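You operate a simulated robot arm through the tools that you are given. There is no shell and no other tool. Be economical: measure what you need, move in short steps, check, and stop when the job is done.

You are at the controls of a simulated two-armed robot. One attempt, no reset.

Task
Take the purple cone from the white bench and leave it in the orange hold tray. Then put one of the brown paper tubes from the bottom rack shelf in the firsts tray. Then press the measure key two times. Then close the right drawer. Then put one of the white knitted rolls from the grey bench on the green bench. Then take the blue brown-rim cone and leave it on the orange press card. Then put the white card on the wooden table away on the second rack shelf from the bottom. The order counts. Set down upright: white knitted roll, blue brown-rim cone, white card.
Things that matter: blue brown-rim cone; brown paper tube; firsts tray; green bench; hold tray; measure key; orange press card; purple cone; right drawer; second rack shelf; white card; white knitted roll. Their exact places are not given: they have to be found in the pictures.

Only the result counts: the job must be done as asked and must still hold three seconds after the hand-in. Knocking over, shifting, dropping, spilling or breaking anything else fails it.

Robot
Two 6-joint arms with two-finger grippers on one trunk, on a base that drives. Base frame: it is fixed to the floor where the robot stands at the start and does not move with it; the origin is under the middle of the robot, x ahead of it, y to its left, z up; the surface under the hand at the start is at about z = 840. Readings come in mm, degrees, newtons and seconds.
The left shoulder is at the start at [70, 148, 1413], the right one opposite. With the tool pointing down near the work surface each hand reaches from about 380 to 640 mm from the robot's upright axis, wherever it stands, measured 20 degrees to its own side. Places, roughly: blue brown-rim cone [3250, 2000, 1000]; brown paper tube [1250, -500, 250]; firsts tray [3250, 250, 750]; green bench [2200, 2000, 800]; hold tray [1000, 250, 750]; measure key [2800, -1200, 900]; orange press card [3750, 2000, 750]; purple cone [750, 0, 1000]; right drawer [5000, -2200, 700]; second rack shelf [1200, -600, 500]; white card [5250, 250, 750]; white knitted roll (6x6x8 cm) [900, 800, 900]. Payload 2.45 kg a hand.
Tool frame (each hand has its own): the origin (TCP) lies between the finger pads and is the grasp point; the fingertips stand 30 mm ahead of it; z points along the fingers, y is the line along which they close. Largest opening 106 mm; the body of the gripper starts 79 mm behind the TCP.
Orientation is told as [roll, pitch, yaw] about the base's x, y, z axes, in that order, counted from this pose: with the fingers straight down and closing along the base's y, the tool's x points along the base's -x, its y along +y and its z along -z.

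Tools
- The arms move only by the tool play_rows. It takes "left_plan", "right_plan" or both (then of equal length, played together; a hand with none holds still); each is a list of rows, each a list of 7 numbers: the shift along the tool's x, y, z in mm, then the turn, a rotation vector about the tool's x, y, z in degrees, then the closure, from 0 (fully open) to 1 (shut). In form: [[tx, ty, tz, rx, ry, rz, hand], ...]. A call has 1 to 12 rows; each row shifts and turns the commanded pose from where the row before left it, along the tool's axes as they then stand. Each row takes 0.2 s and may step no farther than 50 mm and 8.6 degrees from the row before; otherwise, or with a gripper value out of range, the whole call is refused. Where a pose cannot be reached the arm comes as near as it can. A force on the tool above 40 N (or 10 N above the force at the start of the call, whichever is more), or a blocked arm, ends the call early, and 0.2 s more pass. The fingers move at their own pace (about 72 mm/s each) and stop on an object; they squeeze with about 33 N. The grip force told is the motor's: it shows also when the fingers shut on nothing. Time passes only in rows, and 0.2 s behind the last, so rows that do not move let the fingers close. The reply holds the time, the measured pose of the TCP, the force on the tool along the base axes, the opening and the grip force, in the units named above and with some noise, with the torque about the TCP (base axes, N m) and any sound that the robot's microphone picked up.
- Cameras (640 x 400 px; columns grow to the right, rows downward): "scene" is now at [126.8, 14.5, 1620.6]; the picture's right is [0.19, -0.98, 0.00], its down [-0.75, -0.14, -0.65] and it looks along [0.64, 0.12, -0.76] (base axes); focal length 275 px, centre (320, 200). "left" rides on the left gripper at [76, 2, -106] in its tool frame; the picture's right is [-0.02, 1.00, 0.00], its down [-0.78, -0.02, -0.62] and it looks along [-0.62, -0.01, 0.78] (tool axes); focal length 247 px, centre (320, 200). "right" rides on the right gripper at [76, -2, -106] in its tool frame; the picture's right is [0.02, 1.00, 0.00], its down [-0.78, 0.02, -0.62] and it looks along [-0.62, 0.01, 0.78] (tool axes); focal length 247 px, centre (320, 200).
- get_image(camera): a new picture of that camera. No time passes.
- raise_lower(by): slides the trunk up (or, below 0, down) by that many mm; the arms and the scene camera ride with it, the base frame stays. It gives what a move gives, with no picture.
- drive_base(legs): drives the robot by 1 to 6 legs, each [ahead, left, turn to the left] in mm, mm and degrees, along the robot's own axes; the way and the turn of a leg run together, so that a leg with both is an arc; at most 1500 mm and 180 degrees a leg. The arms and the cameras ride along, it lands a little off, and it stops where it bumps. It gives what a move gives.
- turn_head(pan, tilt): turns the head with the scene camera to pan (to the left, within 86 degrees either way) and tilt (down, from -29 to 69), counted from straight ahead of the robot. It gives what a move gives.
- pixel_to_xyz(camera, pixels): for up to 12 pixels [column, row] of the newest picture of that camera ("zoom" is the newest enlarged one), the place [x, y, z] in the base frame of the surface seen there, good to about 2 mm. No time passes.
- zoom(camera, box): a new picture of the part [left, top, right, bottom] of that camera's present view, enlarged. No time passes.
- hand_in(): hands the job in; it is judged then, once.

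Work in short steps. Measure before you move; look again where a grasp or a placing could have gone wrong, and mend it. You have 124 turns and 128 pictures in all, those below and enlarged ones among them. Open the grippers and draw the arms clear of the work before you hand the job in, unless the task says otherwise; then end with one line.

The tools are called after "Emit:" as a command line: name --argument value ..., lists and objects as JSON in quotes. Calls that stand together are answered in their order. play_rows: Moves the arms, as the interface text tells. Its arguments: {"type":"object","properties":{"left_plan":{"type":"array","items":{"type":"array","items":{"type":"number"}}},"right_plan":{"type":"array","items":{"type":"array","items":{"type":"number"}}}},"required":[]} The other tools are called the same way: raise_lower (by) slides the trunk up or down; drive_base (legs) drives the base; turn_head (pan, tilt) turns the head that bears the scene camera; get_image (camera) takes a picture; pixel_to_xyz (camera, pixels) gives the place of the surface under pixels of a picture; zoom (camera, box) takes an enlarged picture of a part of a camera's view; hand_in () hands the job in.

At the start:

```text
t: 0.0
left_ee_pos: [492.0, 238.0, 998.9]
left_ee_rot: [0.0, 0.0, 0.1]
left_force: [-0.2, 0.6, -0.5]
left_ft_torque: [-0.06, 0.03, -0.01]
left_gripper_width: 105.8
left_grasp_force: 0.0
right_ee_pos: [579.6, -171.2, 1091.1]
right_ee_rot: [-0.1, 0.0, 0.0]
right_force: [-0.9, 0.6, 1.2]
right_ft_torque: [0.02, -0.02, 0.04]
right_gripper_width: 105.9
right_grasp_force: 0.2
trunk travel left (down, up): [-886.0, 54.0]
robot x, y, heading: [0.5, -0.2, 0.0]
head pan, tilt: [10.9, 49.4]
```

scene: 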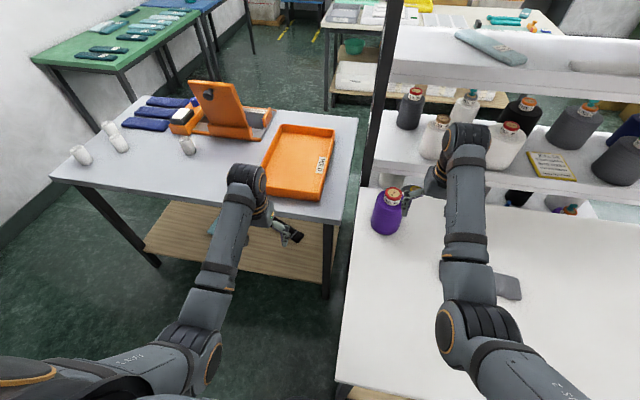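
right: 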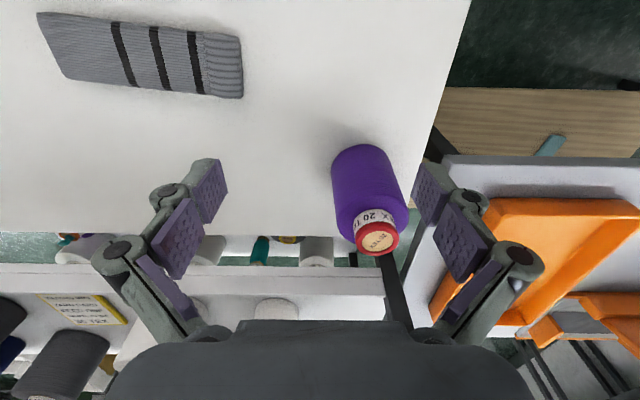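
left: 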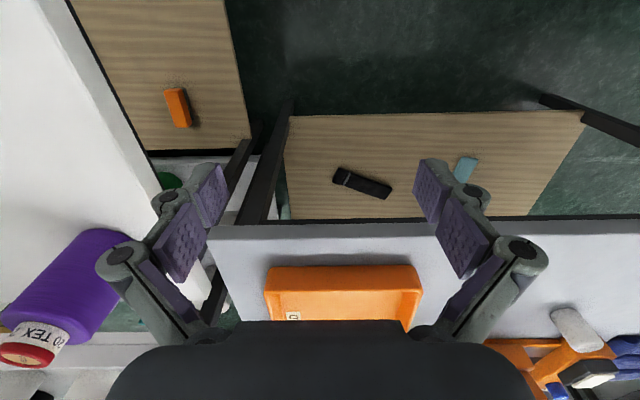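

The purple cone shows at scene (388,212) and the orange tray at (300,160). I measure both.

Emit:
pixel_to_xyz --camera "scene" --pixels '[[388, 215], [393, 194], [386, 232], [376, 215], [400, 218], [297, 160], [275, 185], [323, 193], [333, 132], [281, 128], [120, 143], [83, 155]]'

Emit:
pixel_to_xyz --camera "right" --pixels '[[365, 165], [376, 241], [345, 185], [398, 190], [370, 225], [420, 60], [300, 150]]'

Emit:
zoom --camera "scene" --box '[340, 150, 460, 250]'

```text
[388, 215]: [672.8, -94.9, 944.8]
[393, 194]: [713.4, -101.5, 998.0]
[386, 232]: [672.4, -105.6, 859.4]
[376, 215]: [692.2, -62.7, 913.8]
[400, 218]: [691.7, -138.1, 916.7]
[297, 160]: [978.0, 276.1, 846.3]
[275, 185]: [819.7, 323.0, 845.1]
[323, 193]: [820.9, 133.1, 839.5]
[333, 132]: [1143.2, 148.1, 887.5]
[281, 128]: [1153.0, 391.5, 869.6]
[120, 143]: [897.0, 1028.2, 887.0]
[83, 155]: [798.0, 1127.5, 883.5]
```

```text
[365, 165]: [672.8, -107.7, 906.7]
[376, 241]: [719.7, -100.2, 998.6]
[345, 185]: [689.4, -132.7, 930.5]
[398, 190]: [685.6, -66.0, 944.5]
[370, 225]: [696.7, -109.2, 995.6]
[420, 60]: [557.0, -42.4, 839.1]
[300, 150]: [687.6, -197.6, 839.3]
```

```text
4.00 times, centred on (400, 200) of scene
```

zoom: 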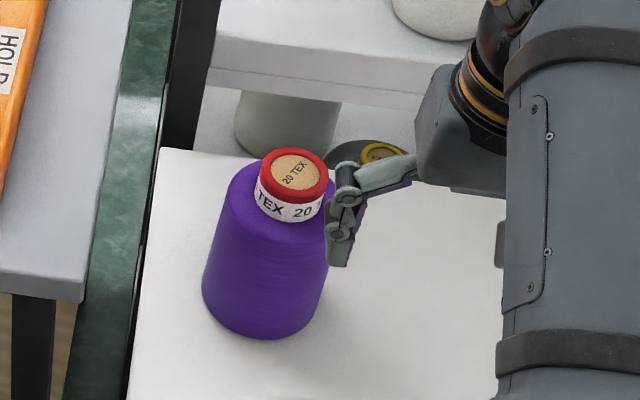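

Cone axis is near (712,-102), top z≈1000, ~76 mm wide at z≈915. It is beyond comfortable reach, so I look down to see how near the bench front is.

Emit:
turn_head --pan 0 --tilt 69

Emit:
get_image --camera "scene"

```text
t: 0.8
left_ee_pos: [491.2, 237.9, 999.9]
left_ee_rot: [0.0, 0.0, 0.0]
left_force: [0.6, -0.5, 0.0]
left_ft_torque: [-0.02, 0.02, -0.01]
left_gripper_width: 106.1
left_grasp_force: 0.1
right_ee_pos: [579.7, -170.6, 1091.0]
right_ee_rot: [0.0, 0.1, 0.1]
right_force: [0.2, 1.0, -0.5]
right_ft_torque: [0.02, 0.03, 0.0]
right_gripper_width: 105.9
right_grasp_force: 0.0
trunk travel left (down, up): [-886.0, 54.0]
robot x, y, heading: [0.6, -2.7, -0.0]
head pan, tilt: [0.0, 68.8]
```

```text
123 pictures are left
```

scene: 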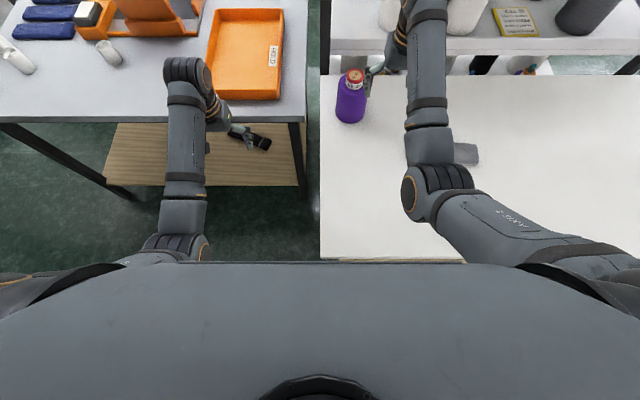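

Emit:
pixel_to_xyz --camera "scene" --pixels '[[340, 258], [330, 250], [330, 100], [300, 118], [200, 120], [10, 118], [100, 250], [270, 250], [465, 155], [240, 70], [262, 140], [106, 56]]'

```text
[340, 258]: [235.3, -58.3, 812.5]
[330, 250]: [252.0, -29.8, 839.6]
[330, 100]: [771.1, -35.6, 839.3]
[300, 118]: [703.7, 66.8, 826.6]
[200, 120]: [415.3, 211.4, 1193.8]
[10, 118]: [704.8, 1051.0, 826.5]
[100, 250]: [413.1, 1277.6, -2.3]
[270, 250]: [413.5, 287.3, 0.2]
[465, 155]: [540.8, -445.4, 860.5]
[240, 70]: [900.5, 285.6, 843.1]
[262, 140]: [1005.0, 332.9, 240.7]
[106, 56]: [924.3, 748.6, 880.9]
```

White bench spans x 240–860, y < -5; grey bench begins at x≈705, y > 60. I lower the trunk 150 mm so the right hand's level reach is larger, instead of driving.

Emit:
raise_lower --by -130

Emit:
play_rows --right_plan '[[0, 0, -45, 0, 0, 0, 0], [0, 0, -40, 0, 0, 0, 0], [-20, 20, 0, 0, 0, 0, 0], [-35, 20, 0, 0, 0, 0, 0], [-35, 20, 0, 0, 0, 0, 0], [-30, 9, 0, 0, 0, 0, 0], [-14, 0, 0, 0, 0, 0, 0], [0, 0, 0, 0, 0, 0, 0]]'

Emit:
get_image --camera "right"

```text
t: 2.4
left_ee_pos: [492.1, 238.4, 869.2]
left_ee_rot: [0.1, 0.1, 0.0]
left_force: [-0.4, 0.0, 0.0]
left_ft_torque: [-0.02, 0.01, -0.01]
left_gripper_width: 105.8
left_grasp_force: 0.1
right_ee_pos: [578.5, -170.4, 961.8]
right_ee_rot: [0.0, 0.0, 0.0]
right_force: [-0.3, 0.0, 0.5]
right_ft_torque: [0.04, -0.01, 0.02]
right_gripper_width: 106.0
right_grasp_force: 0.0
trunk travel left (down, up): [-756.0, 184.0]
robot x, y, heading: [0.6, -1.7, 0.2]
head pan, tilt: [0.0, 68.8]
```

```text
t: 4.2
left_ee_pos: [491.3, 238.3, 870.8]
left_ee_rot: [0.1, -0.1, 0.0]
left_force: [-0.6, -0.4, 0.2]
left_ft_torque: [0.01, 0.01, 0.02]
left_gripper_width: 106.0
left_grasp_force: 0.1
right_ee_pos: [683.0, -120.0, 1013.2]
right_ee_rot: [0.0, 0.0, 0.0]
right_force: [-0.4, -0.2, 0.8]
right_ft_torque: [0.02, 0.02, -0.03]
right_gripper_width: 106.1
right_grasp_force: 0.0
right hand out of reach, approached as far as the arm can: row 1, 2, 5, 6, 7
trunk travel left (down, up): [-756.0, 184.0]
robot x, y, heading: [-0.5, 2.0, 0.1]
head pan, tilt: [0.0, 68.8]
```

```text
122 pictures are left
```

right: 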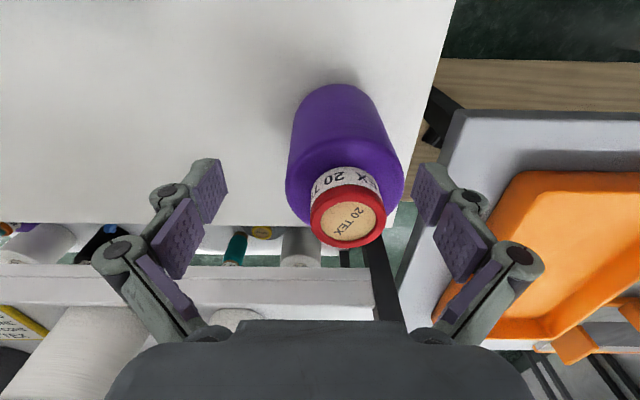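

The right hand stopped at its limit, (683,-120,1013). I put the trunk back up and drive beside the bench, left then ahead, so that both cone and tray come within reach.

Emit:
raise_lower --by 130

Emit:
play_rows --right_plan '[[50, 0, 0, 0, 0, 0, 0], [50, 0, 0, 0, 0, 0, 0], [0, 0, 0, 0, 0, 0, 0]]' --left_plan '[[0, 0, -30, 0, 0, 0, 0], [0, 0, -30, 0, 0, 0, 0], [0, 0, 0, 0, 0, 0, 0]]'

Emit:
drive_base --legs '[[0, 360, 0], [250, 0, 0]]'

Emit:
get_image --camera "scene"

Emit:
get_image --camera "right"

```text
t: 5.8
left_ee_pos: [492.5, 237.9, 998.4]
left_ee_rot: [0.0, 0.0, 0.0]
left_force: [-0.1, -0.1, 0.6]
left_ft_torque: [0.02, 0.03, -0.01]
left_gripper_width: 106.0
left_grasp_force: 0.1
right_ee_pos: [684.8, -119.9, 1143.1]
right_ee_rot: [0.0, 0.1, 0.1]
right_force: [0.6, -0.4, 0.6]
right_ft_torque: [-0.01, 0.02, -0.01]
right_gripper_width: 105.8
right_grasp_force: 0.0
trunk travel left (down, up): [-886.0, 54.0]
robot x, y, heading: [1.2, -4.9, -0.1]
head pan, tilt: [0.0, 68.8]
```

```text
t: 6.6
left_ee_pos: [504.5, 241.9, 1038.0]
left_ee_rot: [0.0, 0.0, 0.0]
left_force: [0.8, -0.4, 0.2]
left_ft_torque: [0.0, 0.01, 0.01]
left_gripper_width: 105.9
left_grasp_force: 0.1
left hand out of reach, approached as far as the arm can: row 2
right_ee_pos: [599.9, -117.3, 1122.4]
right_ee_rot: [0.0, 0.1, 0.1]
right_force: [-0.1, 0.6, 0.4]
right_ft_torque: [0.03, 0.02, 0.0]
right_gripper_width: 106.3
right_grasp_force: 0.1
right hand out of reach, approached as far as the arm can: row 2
trunk travel left (down, up): [-886.0, 54.0]
robot x, y, heading: [2.0, 1.4, 0.0]
head pan, tilt: [0.0, 68.8]
```

```text
t: 10.3
left_ee_pos: [744.5, 607.6, 1039.9]
left_ee_rot: [0.0, -0.1, 0.0]
left_force: [-0.8, 0.7, 0.7]
left_ft_torque: [-0.01, -0.01, -0.01]
left_gripper_width: 105.9
left_grasp_force: 0.1
right_ee_pos: [840.4, 249.0, 1124.8]
right_ee_rot: [0.0, 0.0, 0.0]
right_force: [0.3, -0.3, 0.1]
right_ft_torque: [0.0, -0.05, 0.02]
right_gripper_width: 105.9
right_grasp_force: 0.1
trunk travel left (down, up): [-886.0, 54.0]
robot x, y, heading: [244.3, 366.1, 0.0]
head pan, tilt: [0.0, 68.8]
```

```text
121 pictures are left
```

scene: 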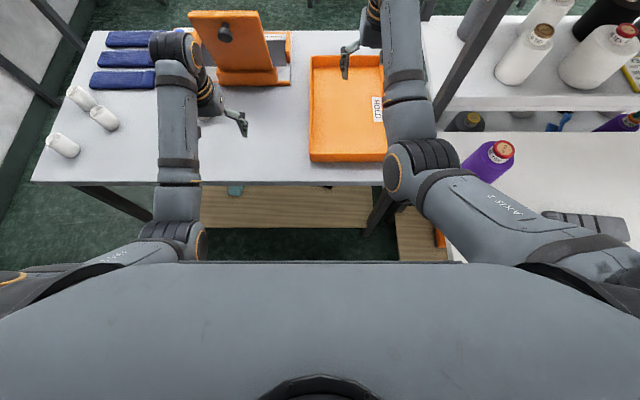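

```text
120 pictures are left
```

right: 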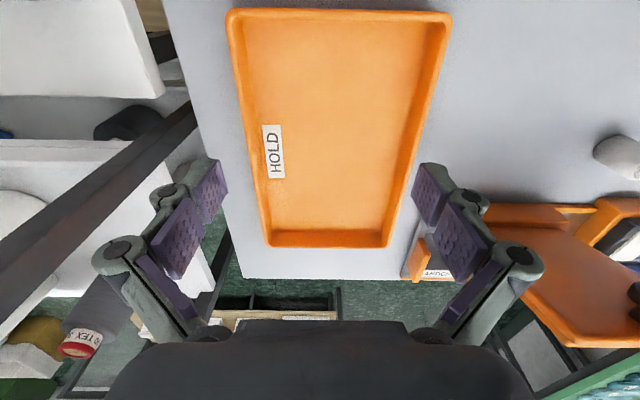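

Now at (244,366), the cone is within the right arm's range. I swing the right hand back and over the cone at z≈1080.

Emit:
play_rows --right_plan '[[40, -25, 10, 0, 0, 0, 0], [35, -30, 10, 0, 0, 0, 0], [30, -38, 10, 0, 0, 0, 0], [15, -46, 10, 0, 0, 0, 0], [8, -48, 5, 0, 0, 0, 0], [0, -50, 0, 0, 0, 0, 0], [0, -50, 0, 0, 0, 0, 0], [0, -50, 0, 0, 0, 0, 0], [0, -14, 0, 0, 0, 0, 0], [0, 0, 0, 0, 0, 0, 0]]'

Emit:
get_image --camera "right"

```text
t: 12.5
left_ee_pos: [746.1, 608.6, 1037.4]
left_ee_rot: [0.1, 0.0, 0.0]
left_force: [0.2, -0.7, 0.5]
left_ft_torque: [-0.02, 0.04, 0.0]
left_gripper_width: 106.0
left_grasp_force: 0.2
right_ee_pos: [744.3, -96.7, 1034.8]
right_ee_rot: [0.0, 0.0, -0.1]
right_force: [0.1, 0.5, -0.3]
right_ft_torque: [0.0, 0.05, 0.01]
right_gripper_width: 106.0
right_grasp_force: 0.0
right hand out of reach, approached as far as the arm can: row 1, 2, 3
trunk travel left (down, up): [-886.0, 54.0]
robot x, y, heading: [240.5, 370.3, -0.1]
head pan, tilt: [0.0, 68.8]
```

```text
119 pictures are left
```

right: 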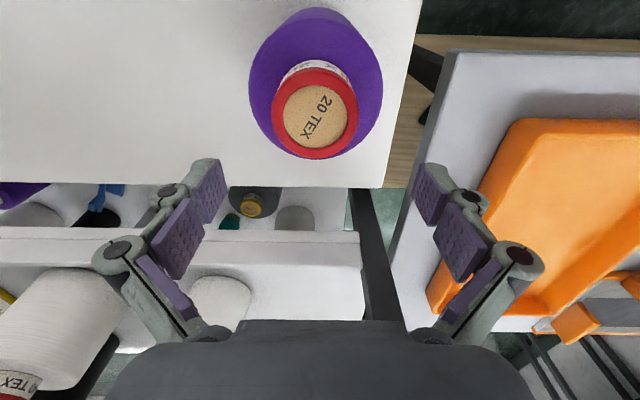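

Hand is at (744,-97,1035) with cap at (318,112) in the right view; I measure it precisely.

Emit:
pixel_to_xyz --camera "right" --pixels '[[318, 115], [288, 115], [350, 115], [318, 148], [318, 85], [260, 90], [375, 90], [315, 30]]'

```text
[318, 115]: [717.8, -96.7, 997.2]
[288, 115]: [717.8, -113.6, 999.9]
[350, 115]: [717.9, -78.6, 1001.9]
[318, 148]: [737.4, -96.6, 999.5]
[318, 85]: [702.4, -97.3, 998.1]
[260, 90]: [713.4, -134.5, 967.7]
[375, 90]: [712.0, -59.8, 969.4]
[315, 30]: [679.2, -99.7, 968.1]
```

Cap centre is (718,-97), body about 76–80 mm wide. I step back 26 mm, go down 87 mm, and close.

Emit:
play_rows --right_plan '[[26, 0, 0, 0, 0, 0, 0], [0, 0, 0, 0, 0, 0, 0], [0, 0, 30, 0, 0, 0, 0], [0, 0, 30, 0, 0, 0, 0], [0, 0, 29, 0, 0, 0, 0], [0, 0, 0, 0, 0, 0, 0], [0, 0, 0, 0, 0, 0, 1], [0, 0, 0, 0, 0, 0, 1], [0, 0, 0, 0, 0, 0, 1]]'

Emit:
get_image --camera "right"

```text
t: 14.5
left_ee_pos: [745.7, 606.7, 1038.6]
left_ee_rot: [0.0, 0.0, 0.1]
left_force: [1.0, -1.1, 0.0]
left_ft_torque: [0.0, 0.0, 0.02]
left_gripper_width: 106.0
left_grasp_force: 0.0
right_ee_pos: [720.2, -97.3, 947.1]
right_ee_rot: [-0.2, -0.1, 0.0]
right_force: [2.5, -2.8, 4.2]
right_ft_torque: [-0.59, -0.05, 0.14]
right_gripper_width: 93.3
right_grasp_force: 32.9
trunk travel left (down, up): [-886.0, 54.0]
robot x, y, heading: [244.3, 369.7, -0.2]
head pan, tilt: [0.0, 68.8]
```

```text
118 pictures are left
```

right: 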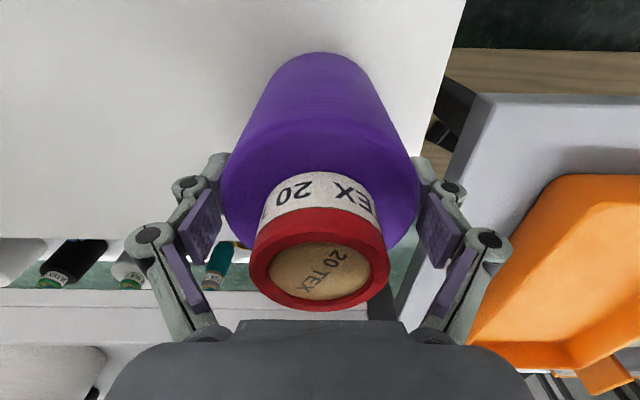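

The fingers stopped at 93 mm with 33 N. I lift 90 mm and check that it follows.

Emit:
play_rows --right_plan '[[0, 0, 0, 0, 0, 0, 1], [0, 0, -20, 0, 0, 0, 1], [0, 0, -40, 0, 0, 0, 1], [0, 0, -40, 0, 0, 0, 1], [0, 0, 0, 0, 0, 0, 1]]'

Emit:
get_image --camera "right"

```text
t: 15.7
left_ee_pos: [747.1, 607.4, 1038.3]
left_ee_rot: [0.0, -0.1, 0.0]
left_force: [1.2, -0.2, -1.0]
left_ft_torque: [0.0, 0.0, -0.01]
left_gripper_width: 105.8
left_grasp_force: 0.2
right_ee_pos: [720.5, -94.4, 1045.1]
right_ee_rot: [0.0, 0.0, -0.1]
right_force: [-0.6, 0.2, 0.1]
right_ft_torque: [0.03, 0.0, 0.0]
right_gripper_width: 0.0
right_grasp_force: 29.1
trunk travel left (down, up): [-886.0, 54.0]
robot x, y, heading: [241.9, 367.4, 0.1]
head pan, tilt: [0.0, 68.8]
```

```text
117 pictures are left
```

right: 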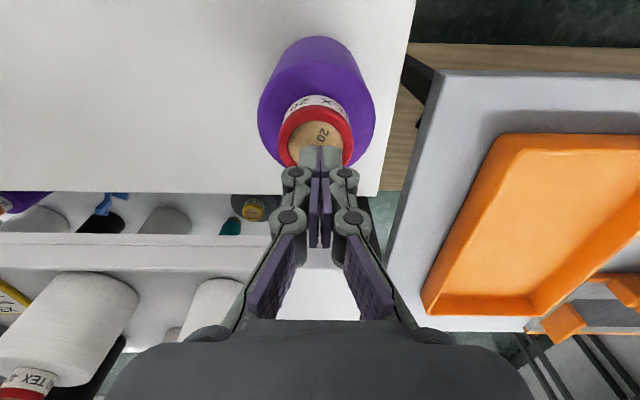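

The taper squeezed it out of the fingers; it still stands. I'll take it by the cap instead, so I measure cap, label and shoulder again.

Emit:
play_rows --right_plan '[[0, 0, 0, 0, 0, 0, 0], [25, 0, -20, 0, 0, 0, 0], [25, 0, 0, 0, 0, 0, 0], [0, 0, 0, 0, 0, 0, 0]]'

Emit:
zoom --camera "right" --box '[220, 60, 420, 260]'

Emit:
zoom --camera "scene" --box '[440, 120, 540, 200]'

```text
t: 16.7
left_ee_pos: [746.1, 606.9, 1037.8]
left_ee_rot: [0.0, 0.0, 0.1]
left_force: [0.7, -0.5, 0.3]
left_ft_torque: [-0.04, 0.0, -0.03]
left_gripper_width: 105.7
left_grasp_force: 0.0
right_ee_pos: [670.4, -95.5, 1065.8]
right_ee_rot: [0.1, -0.1, 0.0]
right_force: [-0.5, 0.3, 0.3]
right_ft_torque: [0.0, -0.02, 0.03]
right_gripper_width: 105.9
right_grasp_force: 0.1
trunk travel left (down, up): [-886.0, 54.0]
robot x, y, heading: [241.2, 364.8, 0.1]
head pan, tilt: [0.0, 68.8]
```

```text
2.00 times, centred on (320, 160) of right
```

zoom: 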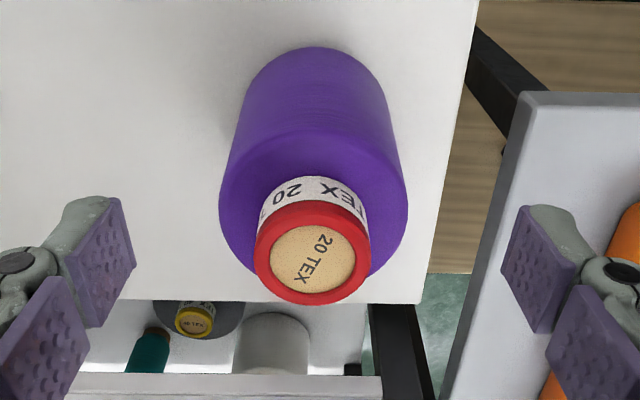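

```text
5.00 times, centred on (490, 160) of scene
```

zoom: 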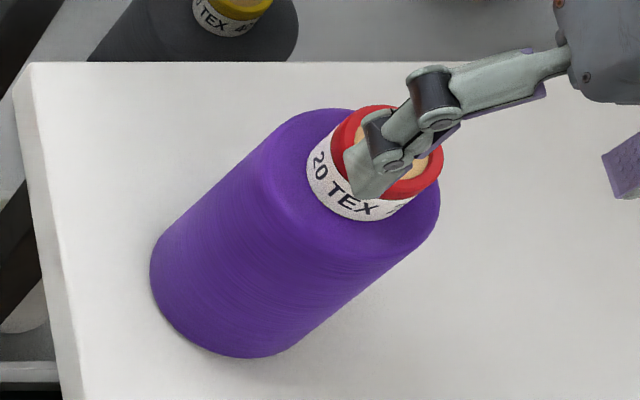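

Emit:
pixel_to_xyz --camera "right" --pixels '[[314, 188], [294, 190], [341, 188], [317, 206], [317, 176], [320, 166], [318, 153], [290, 170], [320, 142], [320, 130], [275, 165], [362, 165]]'

```text
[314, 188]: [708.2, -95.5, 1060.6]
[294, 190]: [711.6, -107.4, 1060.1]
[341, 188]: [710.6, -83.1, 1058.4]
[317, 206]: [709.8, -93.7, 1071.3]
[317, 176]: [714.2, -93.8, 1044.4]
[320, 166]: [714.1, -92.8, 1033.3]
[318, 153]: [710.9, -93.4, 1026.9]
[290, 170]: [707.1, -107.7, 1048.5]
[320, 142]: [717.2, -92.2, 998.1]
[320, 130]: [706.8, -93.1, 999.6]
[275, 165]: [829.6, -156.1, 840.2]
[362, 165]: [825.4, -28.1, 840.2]
```

Those pixels referred to the older picture; I take a fresh right view zoom and measure on it.

Emit:
zoom --camera "right" --box '[270, 80, 370, 180]'

Emit:
pixel_to_xyz --camera "zoom" --pixels '[[300, 330], [198, 320], [420, 320], [300, 400], [300, 270], [310, 232], [310, 212], [320, 190], [320, 160], [200, 240], [420, 230]]'

```text
4.00 times, centred on (320, 130) of right
```

zoom: 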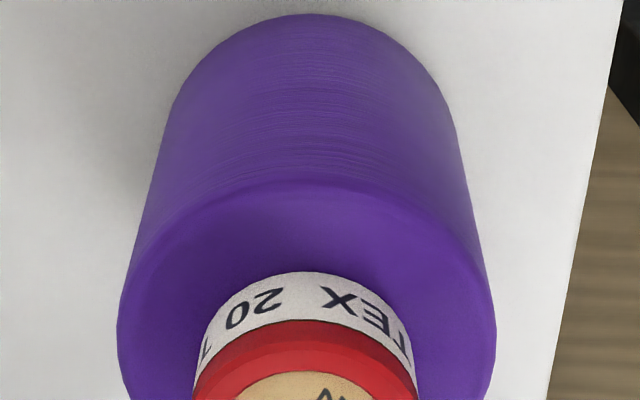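

```text
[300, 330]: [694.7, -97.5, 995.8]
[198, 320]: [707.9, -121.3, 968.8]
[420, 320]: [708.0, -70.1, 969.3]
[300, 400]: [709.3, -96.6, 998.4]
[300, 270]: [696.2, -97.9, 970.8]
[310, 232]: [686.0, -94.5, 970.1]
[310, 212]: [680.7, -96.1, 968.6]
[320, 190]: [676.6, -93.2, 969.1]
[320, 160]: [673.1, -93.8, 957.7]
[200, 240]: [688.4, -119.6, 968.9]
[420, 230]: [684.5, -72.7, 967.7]
```

Shoulder is flat at z≈969, cap and label are 970–1001 high with ~47 mm diameter. I grip the cap with fingertips at z≈974 (TCP 1004).

Emit:
play_rows --right_plan '[[-25, 0, 0, 0, 0, 0, 0.2], [-23, -2, 0, 0, 0, 0, 0.2], [0, 0, 0, 0, 0, 0, 0.2], [0, 0, 30, 0, 0, 0, 0.2], [0, 0, 32, 0, 0, 0, 0.2], [0, 0, 0, 0, 0, 0, 0.2], [0, 0, 0, 0, 0, 0, 1], [0, 0, 0, 0, 0, 0, 1], [0, 0, 0, 0, 0, 0, 1], [0, 0, 0, 0, 0, 0, 1]]'

Emit:
play_rows --right_plan '[[0, 0, -10, 0, 0, 0, 1], [0, 0, -20, 0, 0, 0, 1], [0, 0, 0, 0, 0, 0, 1]]'

Emit:
get_image --camera "right"

```text
t: 18.9
left_ee_pos: [746.2, 606.6, 1038.6]
left_ee_rot: [0.0, 0.0, 0.0]
left_force: [0.3, -0.1, 0.1]
left_ft_torque: [0.02, 0.03, 0.01]
left_gripper_width: 105.9
left_grasp_force: 0.1
right_ee_pos: [714.8, -96.7, 1004.9]
right_ee_rot: [0.0, -0.1, -0.1]
right_force: [-2.1, -3.2, 3.6]
right_ft_torque: [-0.17, 0.08, -0.02]
right_gripper_width: 49.1
right_grasp_force: 32.8
trunk travel left (down, up): [-886.0, 54.0]
robot x, y, heading: [240.9, 367.9, 0.0]
head pan, tilt: [0.0, 68.8]
```

```text
t: 19.7
left_ee_pos: [747.2, 607.0, 1037.2]
left_ee_rot: [0.0, 0.0, 0.0]
left_force: [-0.1, 0.2, 0.6]
left_ft_torque: [-0.01, -0.02, 0.01]
left_gripper_width: 105.8
left_grasp_force: 0.1
right_ee_pos: [716.6, -97.1, 1034.7]
right_ee_rot: [0.0, 0.0, 0.0]
right_force: [0.8, -0.4, -2.9]
right_ft_torque: [-0.03, 0.04, -0.02]
right_gripper_width: 49.1
right_grasp_force: 33.4
trunk travel left (down, up): [-886.0, 54.0]
robot x, y, heading: [244.8, 364.7, 0.1]
head pan, tilt: [0.0, 68.8]
```

```text
113 pictures are left
```

right: 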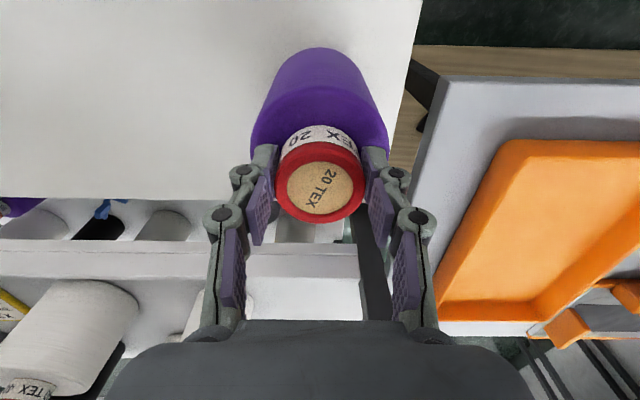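

It holds (49 mm, 33 N, weight felt). I raise it a bit and carry it left, in line with the tray, drawing the left hand back meanwhile.

Emit:
play_rows --right_plan '[[0, 0, -30, 0, 0, 0, 1], [0, 0, -20, 0, 0, 0, 1], [0, 40, 0, 0, 0, 0, 1], [0, 45, 0, 0, 0, 0, 1], [0, 45, 0, 0, 0, 0, 1], [0, 45, 0, 0, 0, 0, 1], [0, 45, 0, 0, 0, 0, 1], [0, 45, 0, 0, 0, 0, 1], [0, 45, 0, 0, 0, 0, 1], [0, 45, 0, 0, 0, 0, 1], [0, 0, 0, 0, 0, 0, 1]]' --left_plan '[[20, 0, 0, 0, 0, 0, 0], [20, 0, 0, 0, 0, 0, 0], [20, 0, 0, 0, 0, 0, 0], [0, 0, 0, 0, 0, 0, 0], [0, 0, 0, 0, 0, 0, 0], [0, 0, 0, 0, 0, 0, 0], [0, 0, 0, 0, 0, 0, 0], [0, 0, 0, 0, 0, 0, 0], [0, 0, 0, 0, 0, 0, 0], [0, 0, 0, 0, 0, 0, 0], [0, 0, 0, 0, 0, 0, 0]]'

Emit:
drive_base --legs '[[100, 0, 0]]'

Emit:
get_image --camera "right"

Emit:
get_image --camera "scene"

```text
t: 22.3
left_ee_pos: [691.3, 608.9, 1020.5]
left_ee_rot: [-0.2, -0.3, 0.1]
left_force: [0.1, 0.1, 0.9]
left_ft_torque: [-0.01, -0.01, 0.0]
left_gripper_width: 105.9
left_grasp_force: 0.1
left hand out of reach, approached as far as the arm can: row 1, 2, 3
right_ee_pos: [723.5, 176.7, 1019.1]
right_ee_rot: [-7.0, -0.3, -1.7]
right_force: [-1.2, -0.6, -3.4]
right_ft_torque: [-0.02, 0.0, 0.01]
right_gripper_width: 48.9
right_grasp_force: 33.0
right hand out of reach, approached as far as the arm can: row 5, 6, 7, 8
trunk travel left (down, up): [-886.0, 54.0]
robot x, y, heading: [248.0, 362.8, 0.0]
head pan, tilt: [0.0, 68.8]
stopped in row 11 (right hand): the arm was blocked; the commanded pose is now the measured one
```

```text
t: 23.5
left_ee_pos: [792.1, 608.7, 1020.7]
left_ee_rot: [-0.1, -0.4, -0.1]
left_force: [-0.1, 0.3, -0.1]
left_ft_torque: [-0.03, -0.07, -0.02]
left_gripper_width: 105.9
left_grasp_force: 0.2
right_ee_pos: [823.8, 174.7, 1020.0]
right_ee_rot: [-6.8, -0.4, -1.7]
right_force: [-0.6, 0.1, -3.0]
right_ft_torque: [0.04, -0.02, 0.03]
right_gripper_width: 49.1
right_grasp_force: 33.3
trunk travel left (down, up): [-886.0, 54.0]
robot x, y, heading: [344.2, 364.7, -0.4]
head pan, tilt: [0.0, 68.8]
```

```text
112 pictures are left
```

right: 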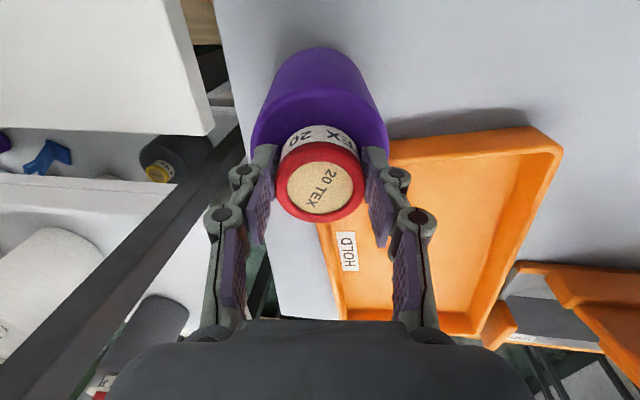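

```text
111 pictures are left
```

scene: 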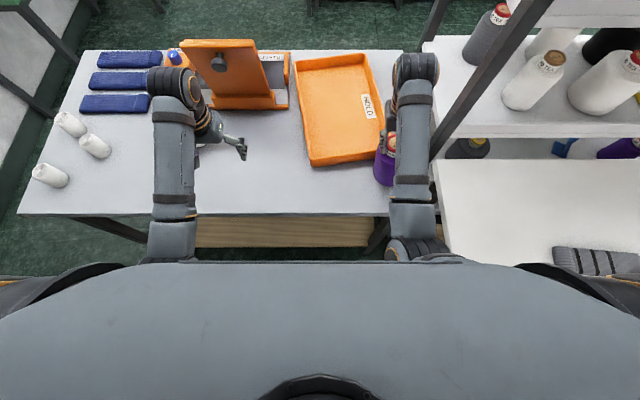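

The arm pulled in and sagged to z=1020 (its near limit), so during the drive the cone's foot nudged the tray: it looks turned in the scene view. I raise the trunk to lift the cone clear and then measure the tray.

Emit:
raise_lower --by 54

Emit:
get_image --camera "scene"

Emit:
pixel_to_xyz --camera "scene" --pixels '[[297, 63], [364, 56], [312, 165], [380, 158], [325, 167], [360, 162], [340, 110], [310, 110], [371, 110]]'

```text
t: 24.4
left_ee_pos: [794.8, 607.4, 1073.4]
left_ee_rot: [-0.1, -0.3, 0.0]
left_force: [0.4, 0.2, 0.6]
left_ft_torque: [-0.02, -0.02, 0.04]
left_gripper_width: 106.1
left_grasp_force: 0.2
right_ee_pos: [825.3, 175.6, 1073.3]
right_ee_rot: [-6.9, -0.4, -1.8]
right_force: [-0.2, -0.9, -2.4]
right_ft_torque: [0.06, 0.03, 0.02]
right_gripper_width: 49.0
right_grasp_force: 33.1
trunk travel left (down, up): [-940.0, 0.0]
robot x, y, heading: [345.4, 365.6, 0.0]
head pan, tilt: [0.0, 68.8]
```

```text
110 pictures are left
```

scene: 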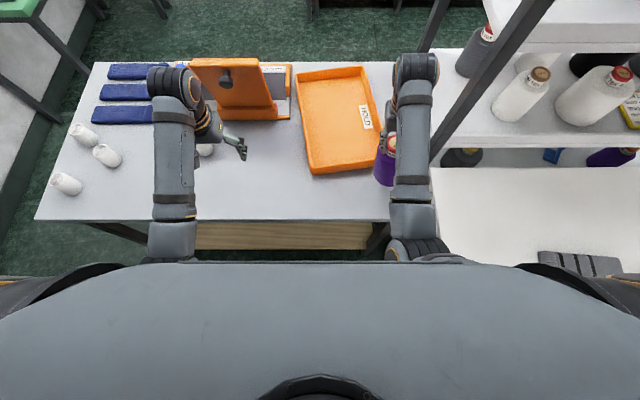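

```text
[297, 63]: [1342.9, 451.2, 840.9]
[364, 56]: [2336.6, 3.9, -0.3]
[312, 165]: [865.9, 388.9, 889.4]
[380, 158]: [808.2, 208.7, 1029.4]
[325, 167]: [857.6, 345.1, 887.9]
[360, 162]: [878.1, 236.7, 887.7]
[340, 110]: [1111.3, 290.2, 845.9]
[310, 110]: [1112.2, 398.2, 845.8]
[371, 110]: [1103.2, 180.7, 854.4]
```

The tray was pushed about 90 mm in +x (near rim now x≈870, earlier ≈771) and slightly turned. I'll first set the cone in its middle, then drag the tray back slowly by its rim. First I drive ahead 80 mm and level the hand over the tray.

Emit:
drive_base --legs '[[80, 0, 0]]'

Emit:
play_rows --right_plan '[[-20, 15, 0, 3, 0, 0, 1], [-20, 20, 0, 4, 0, 0, 1], [-20, 30, 0, 0, 0, 0, 1], [-15, 35, 0, 0, 0, 1.7, 1], [0, 0, 0, 0, 0, 0, 1]]'

Emit:
get_image --camera "right"

Emit:
get_image --camera "scene"

```text
t: 25.5
left_ee_pos: [866.8, 606.8, 1077.2]
left_ee_rot: [0.0, -0.7, 0.1]
left_force: [-1.6, -0.5, 0.2]
left_ft_torque: [0.01, -0.03, 0.01]
left_gripper_width: 105.9
left_grasp_force: 0.1
right_ee_pos: [899.3, 174.9, 1076.7]
right_ee_rot: [-6.9, -0.6, -1.7]
right_force: [-0.2, 0.4, -2.3]
right_ft_torque: [0.03, -0.03, 0.02]
right_gripper_width: 49.1
right_grasp_force: 33.0
trunk travel left (down, up): [-940.0, 0.0]
robot x, y, heading: [423.5, 362.0, -0.1]
head pan, tilt: [0.0, 68.8]
```

```text
t: 26.5
left_ee_pos: [867.5, 608.1, 1076.1]
left_ee_rot: [-0.2, -0.5, 0.1]
left_force: [0.1, 0.3, -0.4]
left_ft_torque: [0.02, 0.02, 0.01]
left_gripper_width: 106.0
left_grasp_force: 0.2
right_ee_pos: [983.3, 195.2, 1059.7]
right_ee_rot: [-19.7, -2.2, -6.2]
right_force: [-2.9, -0.1, 27.0]
right_ft_torque: [-0.91, 0.49, -0.16]
right_gripper_width: 51.7
right_grasp_force: 32.9
trunk travel left (down, up): [-940.0, 0.0]
robot x, y, heading: [425.0, 362.3, 0.1]
head pan, tilt: [0.0, 68.8]
stopped in row 4 (right hand): the force on the tool passed its limit at 53 N (the readings are from after the stop); the commanded pose is now the measured one
```

```text
109 pictures are left
```

right: 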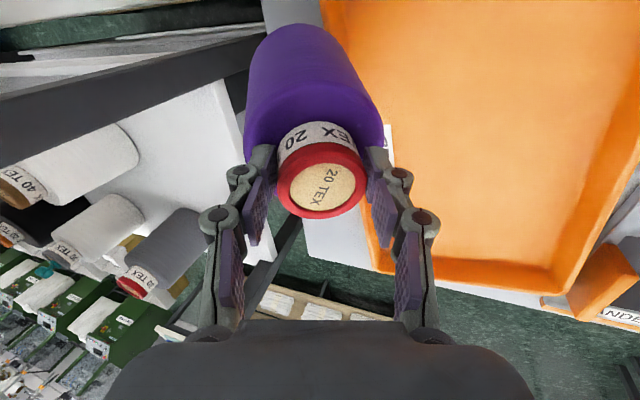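

```text
108 pictures are left
```

scene: 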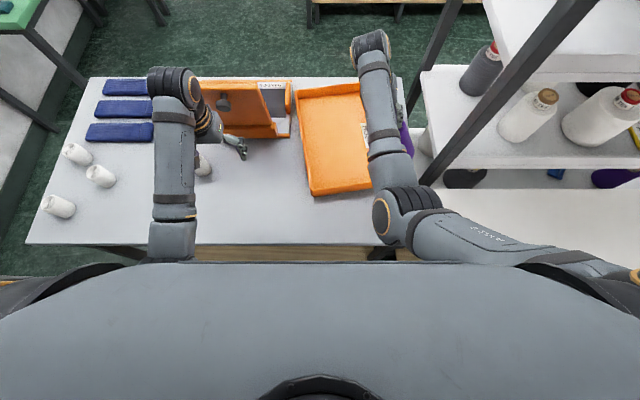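

I turned the wrong way (roll went to -20°) and the cone touched the right rim. I lift along the tool axis and turn back with negative rx.

Emit:
play_rows --right_plan '[[0, 0, -20, 0, 0, 0, 1], [0, 0, -25, -4, 0, 0, 1], [0, 0, -5, -5, 0, -2, 1], [0, 0, 0, -5, 0, -2, 1], [0, 0, 0, -5, 0, -2, 1], [0, 0, 0, 0, 0, 0, 1]]'

Emit:
get_image --camera "right"

Emit:
get_image --camera "scene"

```text
t: 27.9
left_ee_pos: [871.0, 608.2, 1073.4]
left_ee_rot: [-0.1, -0.2, 0.1]
left_force: [0.2, 0.9, -0.1]
left_ft_torque: [-0.01, 0.01, -0.01]
left_gripper_width: 106.3
left_grasp_force: 0.2
right_ee_pos: [983.2, 213.8, 1100.3]
right_ee_rot: [-0.6, -0.8, 0.0]
right_force: [0.7, 0.7, -2.4]
right_ft_torque: [-0.01, 0.0, -0.02]
right_gripper_width: 49.2
right_grasp_force: 33.2
trunk travel left (down, up): [-940.0, 0.0]
robot x, y, heading: [426.4, 366.0, 0.2]
head pan, tilt: [0.0, 68.8]
```

```text
107 pictures are left
```

right: 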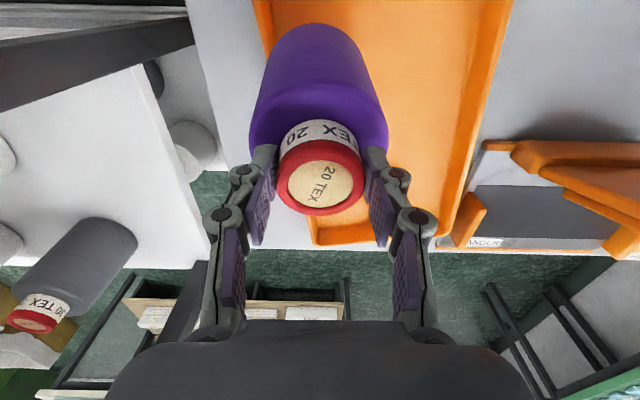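

```text
106 pictures are left
```

scene: 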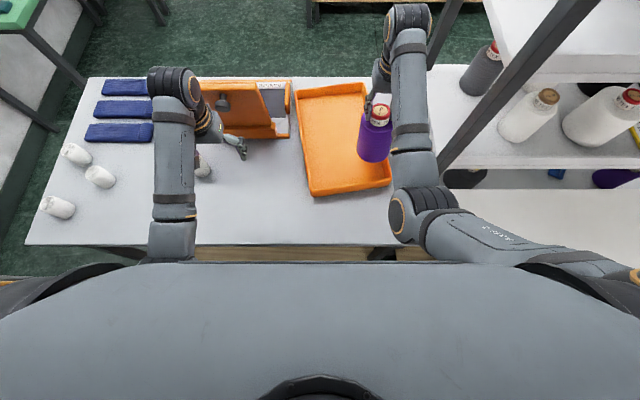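

The cone hangs upright again at (983,214,1100). I move it over the tray's middle (y≈285) and lower it, floor being at z≈846.

Emit:
play_rows --right_plan '[[-5, 35, 0, -0.6, 0, 0, 1], [-5, 35, 0, 0, 0, 0, 1], [0, 0, 0, 0, 0, 0, 1], [0, 0, 30, 0, 0, 0, 1], [0, 0, 30, 0, 0, 0, 1], [0, 0, 20, 0, 0, 0, 1], [0, 0, 6, 0, 0, 0, 1], [0, 0, 0, 0, 0, 0, 1]]'

Emit:
get_image --camera "right"

```text
t: 29.7
left_ee_pos: [869.6, 607.5, 1075.7]
left_ee_rot: [-0.1, -0.5, 0.0]
left_force: [1.0, 0.5, 0.4]
left_ft_torque: [0.0, -0.03, 0.03]
left_gripper_width: 106.2
left_grasp_force: 0.1
right_ee_pos: [992.8, 284.5, 1015.7]
right_ee_rot: [0.0, -1.0, -0.1]
right_force: [-4.2, -2.6, 23.1]
right_ft_torque: [-0.06, -0.16, -0.02]
right_gripper_width: 49.1
right_grasp_force: 33.0
trunk travel left (down, up): [-940.0, 0.0]
robot x, y, heading: [422.0, 361.0, 0.0]
head pan, tilt: [0.0, 68.8]
```

```text
105 pictures are left
```

right: 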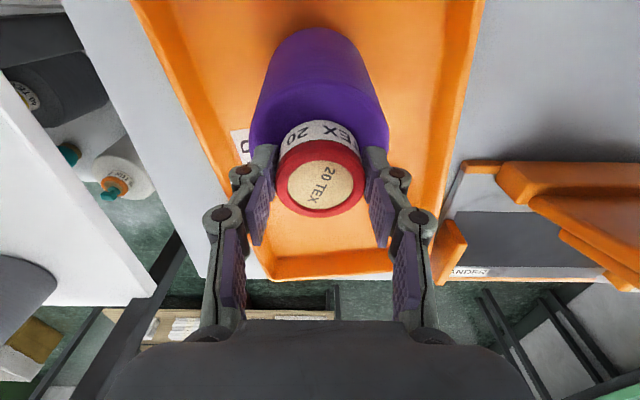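

It stands on the tray floor (23 N up). I open and rise clear, then look.

Emit:
play_rows --right_plan '[[0, 0, -3, 0, 0, 0, 1], [0, 0, 0, 0, 0, 0, 0.4], [0, 0, 0, 0, 0, 0, 0.2], [0, 0, 0, 0, 0, 0, 0.2], [0, 0, -40, 0, 0, 0, 0.2], [0, 0, -40, 0, 0, 0, 0.2], [20, -40, -10, 0, 0, 0, 0.2], [20, -45, 0, 0, 0, 0, 0.2], [0, 0, 0, 0, 0, 0, 0.2]]'

Emit:
get_image --camera "scene"

Emit:
get_image --camera "right"

```text
t: 31.7
left_ee_pos: [872.0, 607.7, 1075.2]
left_ee_rot: [-0.2, -0.3, 0.1]
left_force: [-0.5, 0.5, -0.3]
left_ft_torque: [-0.01, 0.09, -0.01]
left_gripper_width: 105.8
left_grasp_force: 0.0
right_ee_pos: [957.6, 197.7, 1109.8]
right_ee_rot: [-0.1, -0.8, -0.1]
right_force: [-0.1, -0.2, -0.7]
right_ft_torque: [0.0, 0.02, -0.01]
right_gripper_width: 84.8
right_grasp_force: 0.0
trunk travel left (down, up): [-940.0, 0.0]
robot x, y, heading: [427.0, 362.4, 0.1]
head pan, tilt: [0.0, 68.8]
```

```text
104 pictures are left
```

scene: 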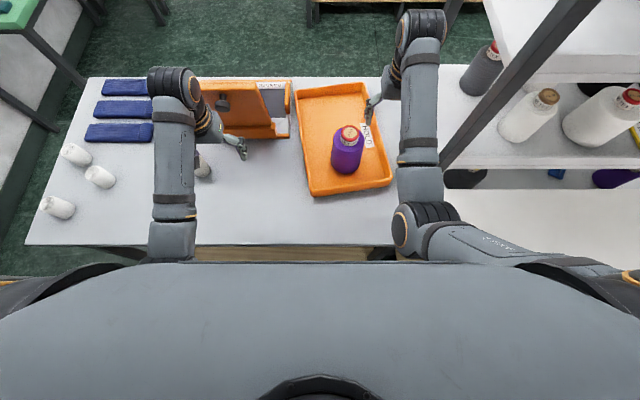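

```text
103 pictures are left
```

right: 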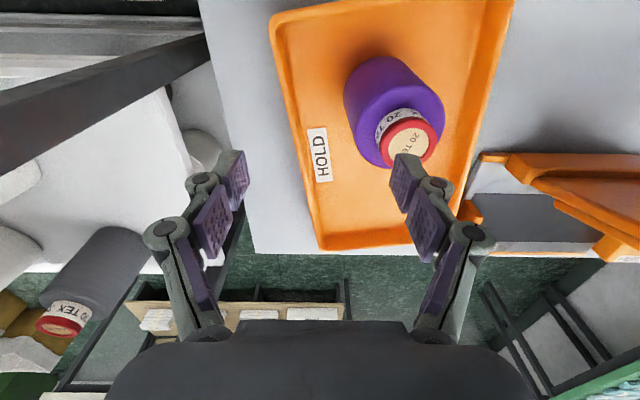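

The cone stands in the tray. I measure the tray rim corners to work out the drag.

Emit:
pixel_to_xyz --camera "scene" --pixels '[[314, 193], [386, 183], [352, 188], [299, 94], [362, 87], [306, 148], [285, 135], [340, 235]]'

Emit:
pixel_to_xyz --camera "right" --pixels '[[277, 20], [323, 245], [410, 240], [298, 140], [470, 165], [480, 200]]'

```text
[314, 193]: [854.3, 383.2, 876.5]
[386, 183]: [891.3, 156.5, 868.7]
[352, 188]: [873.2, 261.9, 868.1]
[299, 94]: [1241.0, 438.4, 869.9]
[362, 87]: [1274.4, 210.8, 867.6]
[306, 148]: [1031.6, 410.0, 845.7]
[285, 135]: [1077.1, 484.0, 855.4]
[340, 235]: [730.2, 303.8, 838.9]
```

```text
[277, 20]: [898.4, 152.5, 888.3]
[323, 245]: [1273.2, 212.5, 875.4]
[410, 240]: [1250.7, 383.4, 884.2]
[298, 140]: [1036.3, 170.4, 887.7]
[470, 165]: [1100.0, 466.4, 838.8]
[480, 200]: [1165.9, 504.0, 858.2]
```

Tray is now centred at ≈(1064,300), yaw ≈+9°; originally ≈(967,270), yaw 0. I back the base 120 mm, turn the right hand to straddle the near rim, and later pinch and drag it.

Emit:
drive_base --legs '[[-120, 0, 0]]'

Emit:
play_rows --right_plan '[[-3, 6, 0, 0, 0, 8, 0.4], [-3, 6, 0, 0, 0, 8, 0.4], [-3, 6, 0, 0, 0, 8, 0.4], [-3, 6, 0, 0, 0, 8, 0.4], [-3, 6, 0, 0, 0, 8, 0.4], [0, 0, 0, 0, 0, 8, 0.4], [0, 0, 0, 0, 0, 8, 0.4], [0, 0, 0, 0, 0, 8, 0.4], [0, 0, 0, 0, 0, 8, 0.4], [0, 0, 0, 0, 0, 8, 0.4], [0, 0, 0, 0, 0, 0, 0.4]]'

Emit:
get_image --camera "right"

```text
t: 32.9
left_ee_pos: [749.8, 607.6, 1072.7]
left_ee_rot: [-0.1, -0.1, 0.0]
left_force: [0.4, 0.7, 0.4]
left_ft_torque: [-0.01, 0.0, -0.02]
left_gripper_width: 106.0
left_grasp_force: 0.0
right_ee_pos: [835.6, 196.4, 1108.7]
right_ee_rot: [-0.1, -0.7, -0.1]
right_force: [-0.8, -0.3, -0.5]
right_ft_torque: [-0.05, 0.05, 0.01]
right_gripper_width: 84.7
right_grasp_force: 0.2
trunk travel left (down, up): [-940.0, 0.0]
robot x, y, heading: [303.3, 366.8, -0.2]
head pan, tilt: [0.0, 68.8]
```

```text
t: 35.3
left_ee_pos: [747.5, 607.1, 1074.0]
left_ee_rot: [-0.1, -0.4, 0.0]
left_force: [0.6, 0.2, 0.5]
left_ft_torque: [-0.03, 0.01, 0.01]
left_gripper_width: 105.8
left_grasp_force: 0.1
right_ee_pos: [854.9, 221.2, 1110.8]
right_ee_rot: [0.9, -0.4, -80.3]
right_force: [0.7, 0.4, 0.1]
right_ft_torque: [-0.03, 0.03, -0.02]
right_gripper_width: 63.8
right_grasp_force: 0.0
trunk travel left (down, up): [-940.0, 0.0]
robot x, y, heading: [298.6, 366.2, 0.1]
head pan, tilt: [0.0, 68.8]
```

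```text
102 pictures are left
```

right: 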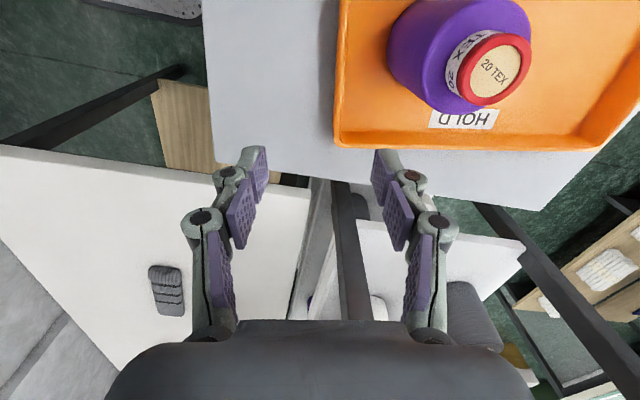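

The near rim is at about (874,271) mid. I shift to straddle it (46 along tool x, 27 along tool y) and lower to z≈892 in two stages.

Emit:
play_rows --right_plan '[[23, 13, 0, 0, 0, 0, 0.4], [23, 14, 0, 0, 0, 0, 0.4], [0, 0, 40, 0, 0, 0, 0.4], [0, 0, 45, 0, 0, 0, 0.4], [0, 0, 45, 0, 0, 0, 0.4], [0, 0, 40, 0, 0, 0, 0.4], [0, 0, 0, 0, 0, 0, 0.4]]'

Emit:
get_image --camera "right"

```text
t: 36.9
left_ee_pos: [748.6, 606.4, 1074.8]
left_ee_rot: [-0.1, -0.3, 0.0]
left_force: [0.5, -0.5, -0.3]
left_ft_torque: [0.04, -0.01, 0.04]
left_gripper_width: 106.0
left_grasp_force: 0.0
right_ee_pos: [879.0, 274.7, 940.0]
right_ee_rot: [0.8, -0.3, -80.2]
right_force: [0.0, -0.5, -0.3]
right_ft_torque: [-0.03, -0.01, 0.02]
right_gripper_width: 63.2
right_grasp_force: 0.0
trunk travel left (down, up): [-940.0, 0.0]
robot x, y, heading: [300.2, 361.8, -0.2]
head pan, tilt: [0.0, 68.8]
```

```text
101 pictures are left
```

right: 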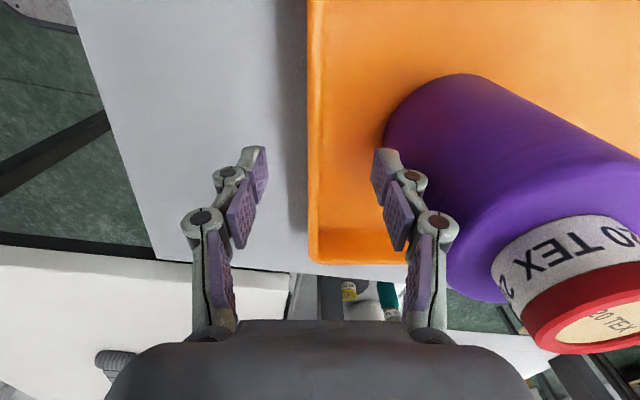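

Rim lies between the fingers, cone clear of them. I lower 48 mm and close on the rim.

Emit:
play_rows --right_plan '[[0, 0, 25, 0, 0, 0, 0.4], [0, 0, 23, 0, 0, 0, 0.4], [0, 0, 0, 0, 0, 0, 0.4], [0, 0, 0, 0, 0, 0, 0.7], [0, 0, 0, 0, 0, 0, 0.85], [0, 0, 0, 0, 0, 0, 1], [0, 0, 0, 0, 0, 0, 1]]'

Emit:
get_image --camera "right"

```text
t: 38.5
left_ee_pos: [749.1, 607.0, 1073.6]
left_ee_rot: [-0.1, -0.3, -0.1]
left_force: [-0.3, 0.4, 0.6]
left_ft_torque: [0.0, -0.03, 0.01]
left_gripper_width: 106.0
left_grasp_force: 0.0
right_ee_pos: [872.3, 268.4, 899.0]
right_ee_rot: [0.8, -0.2, -80.2]
right_force: [2.8, 0.0, 0.4]
right_ft_torque: [0.07, -0.05, -0.16]
right_gripper_width: 8.8
right_grasp_force: 33.1
right hand out of reach, approached as far as the arm can: row 2
trunk travel left (down, up): [-940.0, 0.0]
robot x, y, heading: [300.4, 362.6, -0.1]
head pan, tilt: [0.0, 68.8]
```

```text
100 pictures are left
```

right: 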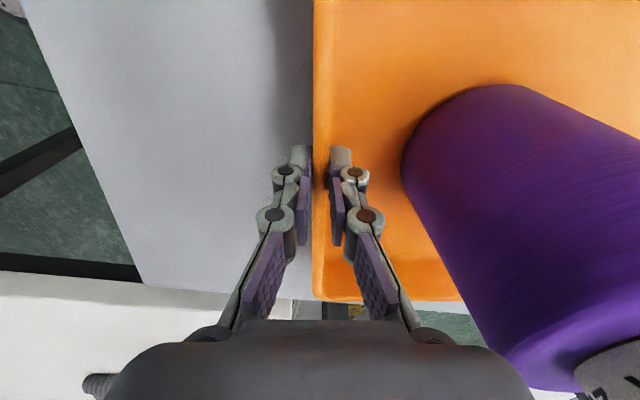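

The rim is pinched (8.8 mm). I drag it in -x at 10 mm per row, turning the hand about -9° along the way.

Emit:
play_rows --right_plan '[[1, -5, 0, 0, 0, 0.5, 1], [1.5, -9, 0, 0, 0, 0.9, 1], [1.5, -10, 0, 0, 0, 1, 1], [1.2, -10, 0, 0, 0, 1, 1], [1, -10, 0, 0, 0, 1, 1], [0.8, -10, 0, 0, 0, 1, 1], [0.6, -10, 0, 0, 0, 1, 1], [0.5, -10, 0, 0, 0, 1, 1], [0.3, -10, 0, 0, 0, 1, 1], [0, -10, 0, 0, 0, 1, 1], [0, -6, 0, 0, 0, 0.5, 1], [0, 0, 0, 0, 0, 0, 1]]'

Emit:
get_image --camera "scene"

Emit:
pixel_to_xyz --camera "scene" --pixels '[[299, 60], [360, 60], [303, 110]]'

```text
t: 40.9
left_ee_pos: [747.9, 608.0, 1073.9]
left_ee_rot: [0.0, -0.3, 0.0]
left_force: [0.0, 0.0, -0.4]
left_ft_torque: [-0.04, -0.01, 0.05]
left_gripper_width: 105.9
left_grasp_force: 0.0
right_ee_pos: [855.9, 226.6, 956.1]
right_ee_rot: [9.5, -3.3, -91.1]
right_force: [0.6, -0.2, -6.1]
right_ft_torque: [0.2, 0.56, -0.16]
right_gripper_width: 13.0
right_grasp_force: 32.8
trunk travel left (down, up): [-940.0, 0.0]
robot x, y, heading: [299.6, 367.3, -0.2]
head pan, tilt: [0.0, 68.8]
stopped in row 11 (right hand): the arm was blocked; the commanded pose is now the measured one
```

```text
99 pictures are left
```

scene: 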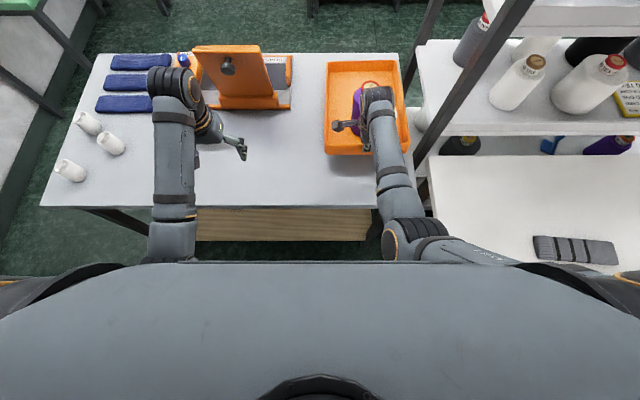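

```text
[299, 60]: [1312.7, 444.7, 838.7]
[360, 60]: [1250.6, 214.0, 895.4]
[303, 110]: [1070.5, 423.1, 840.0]
```

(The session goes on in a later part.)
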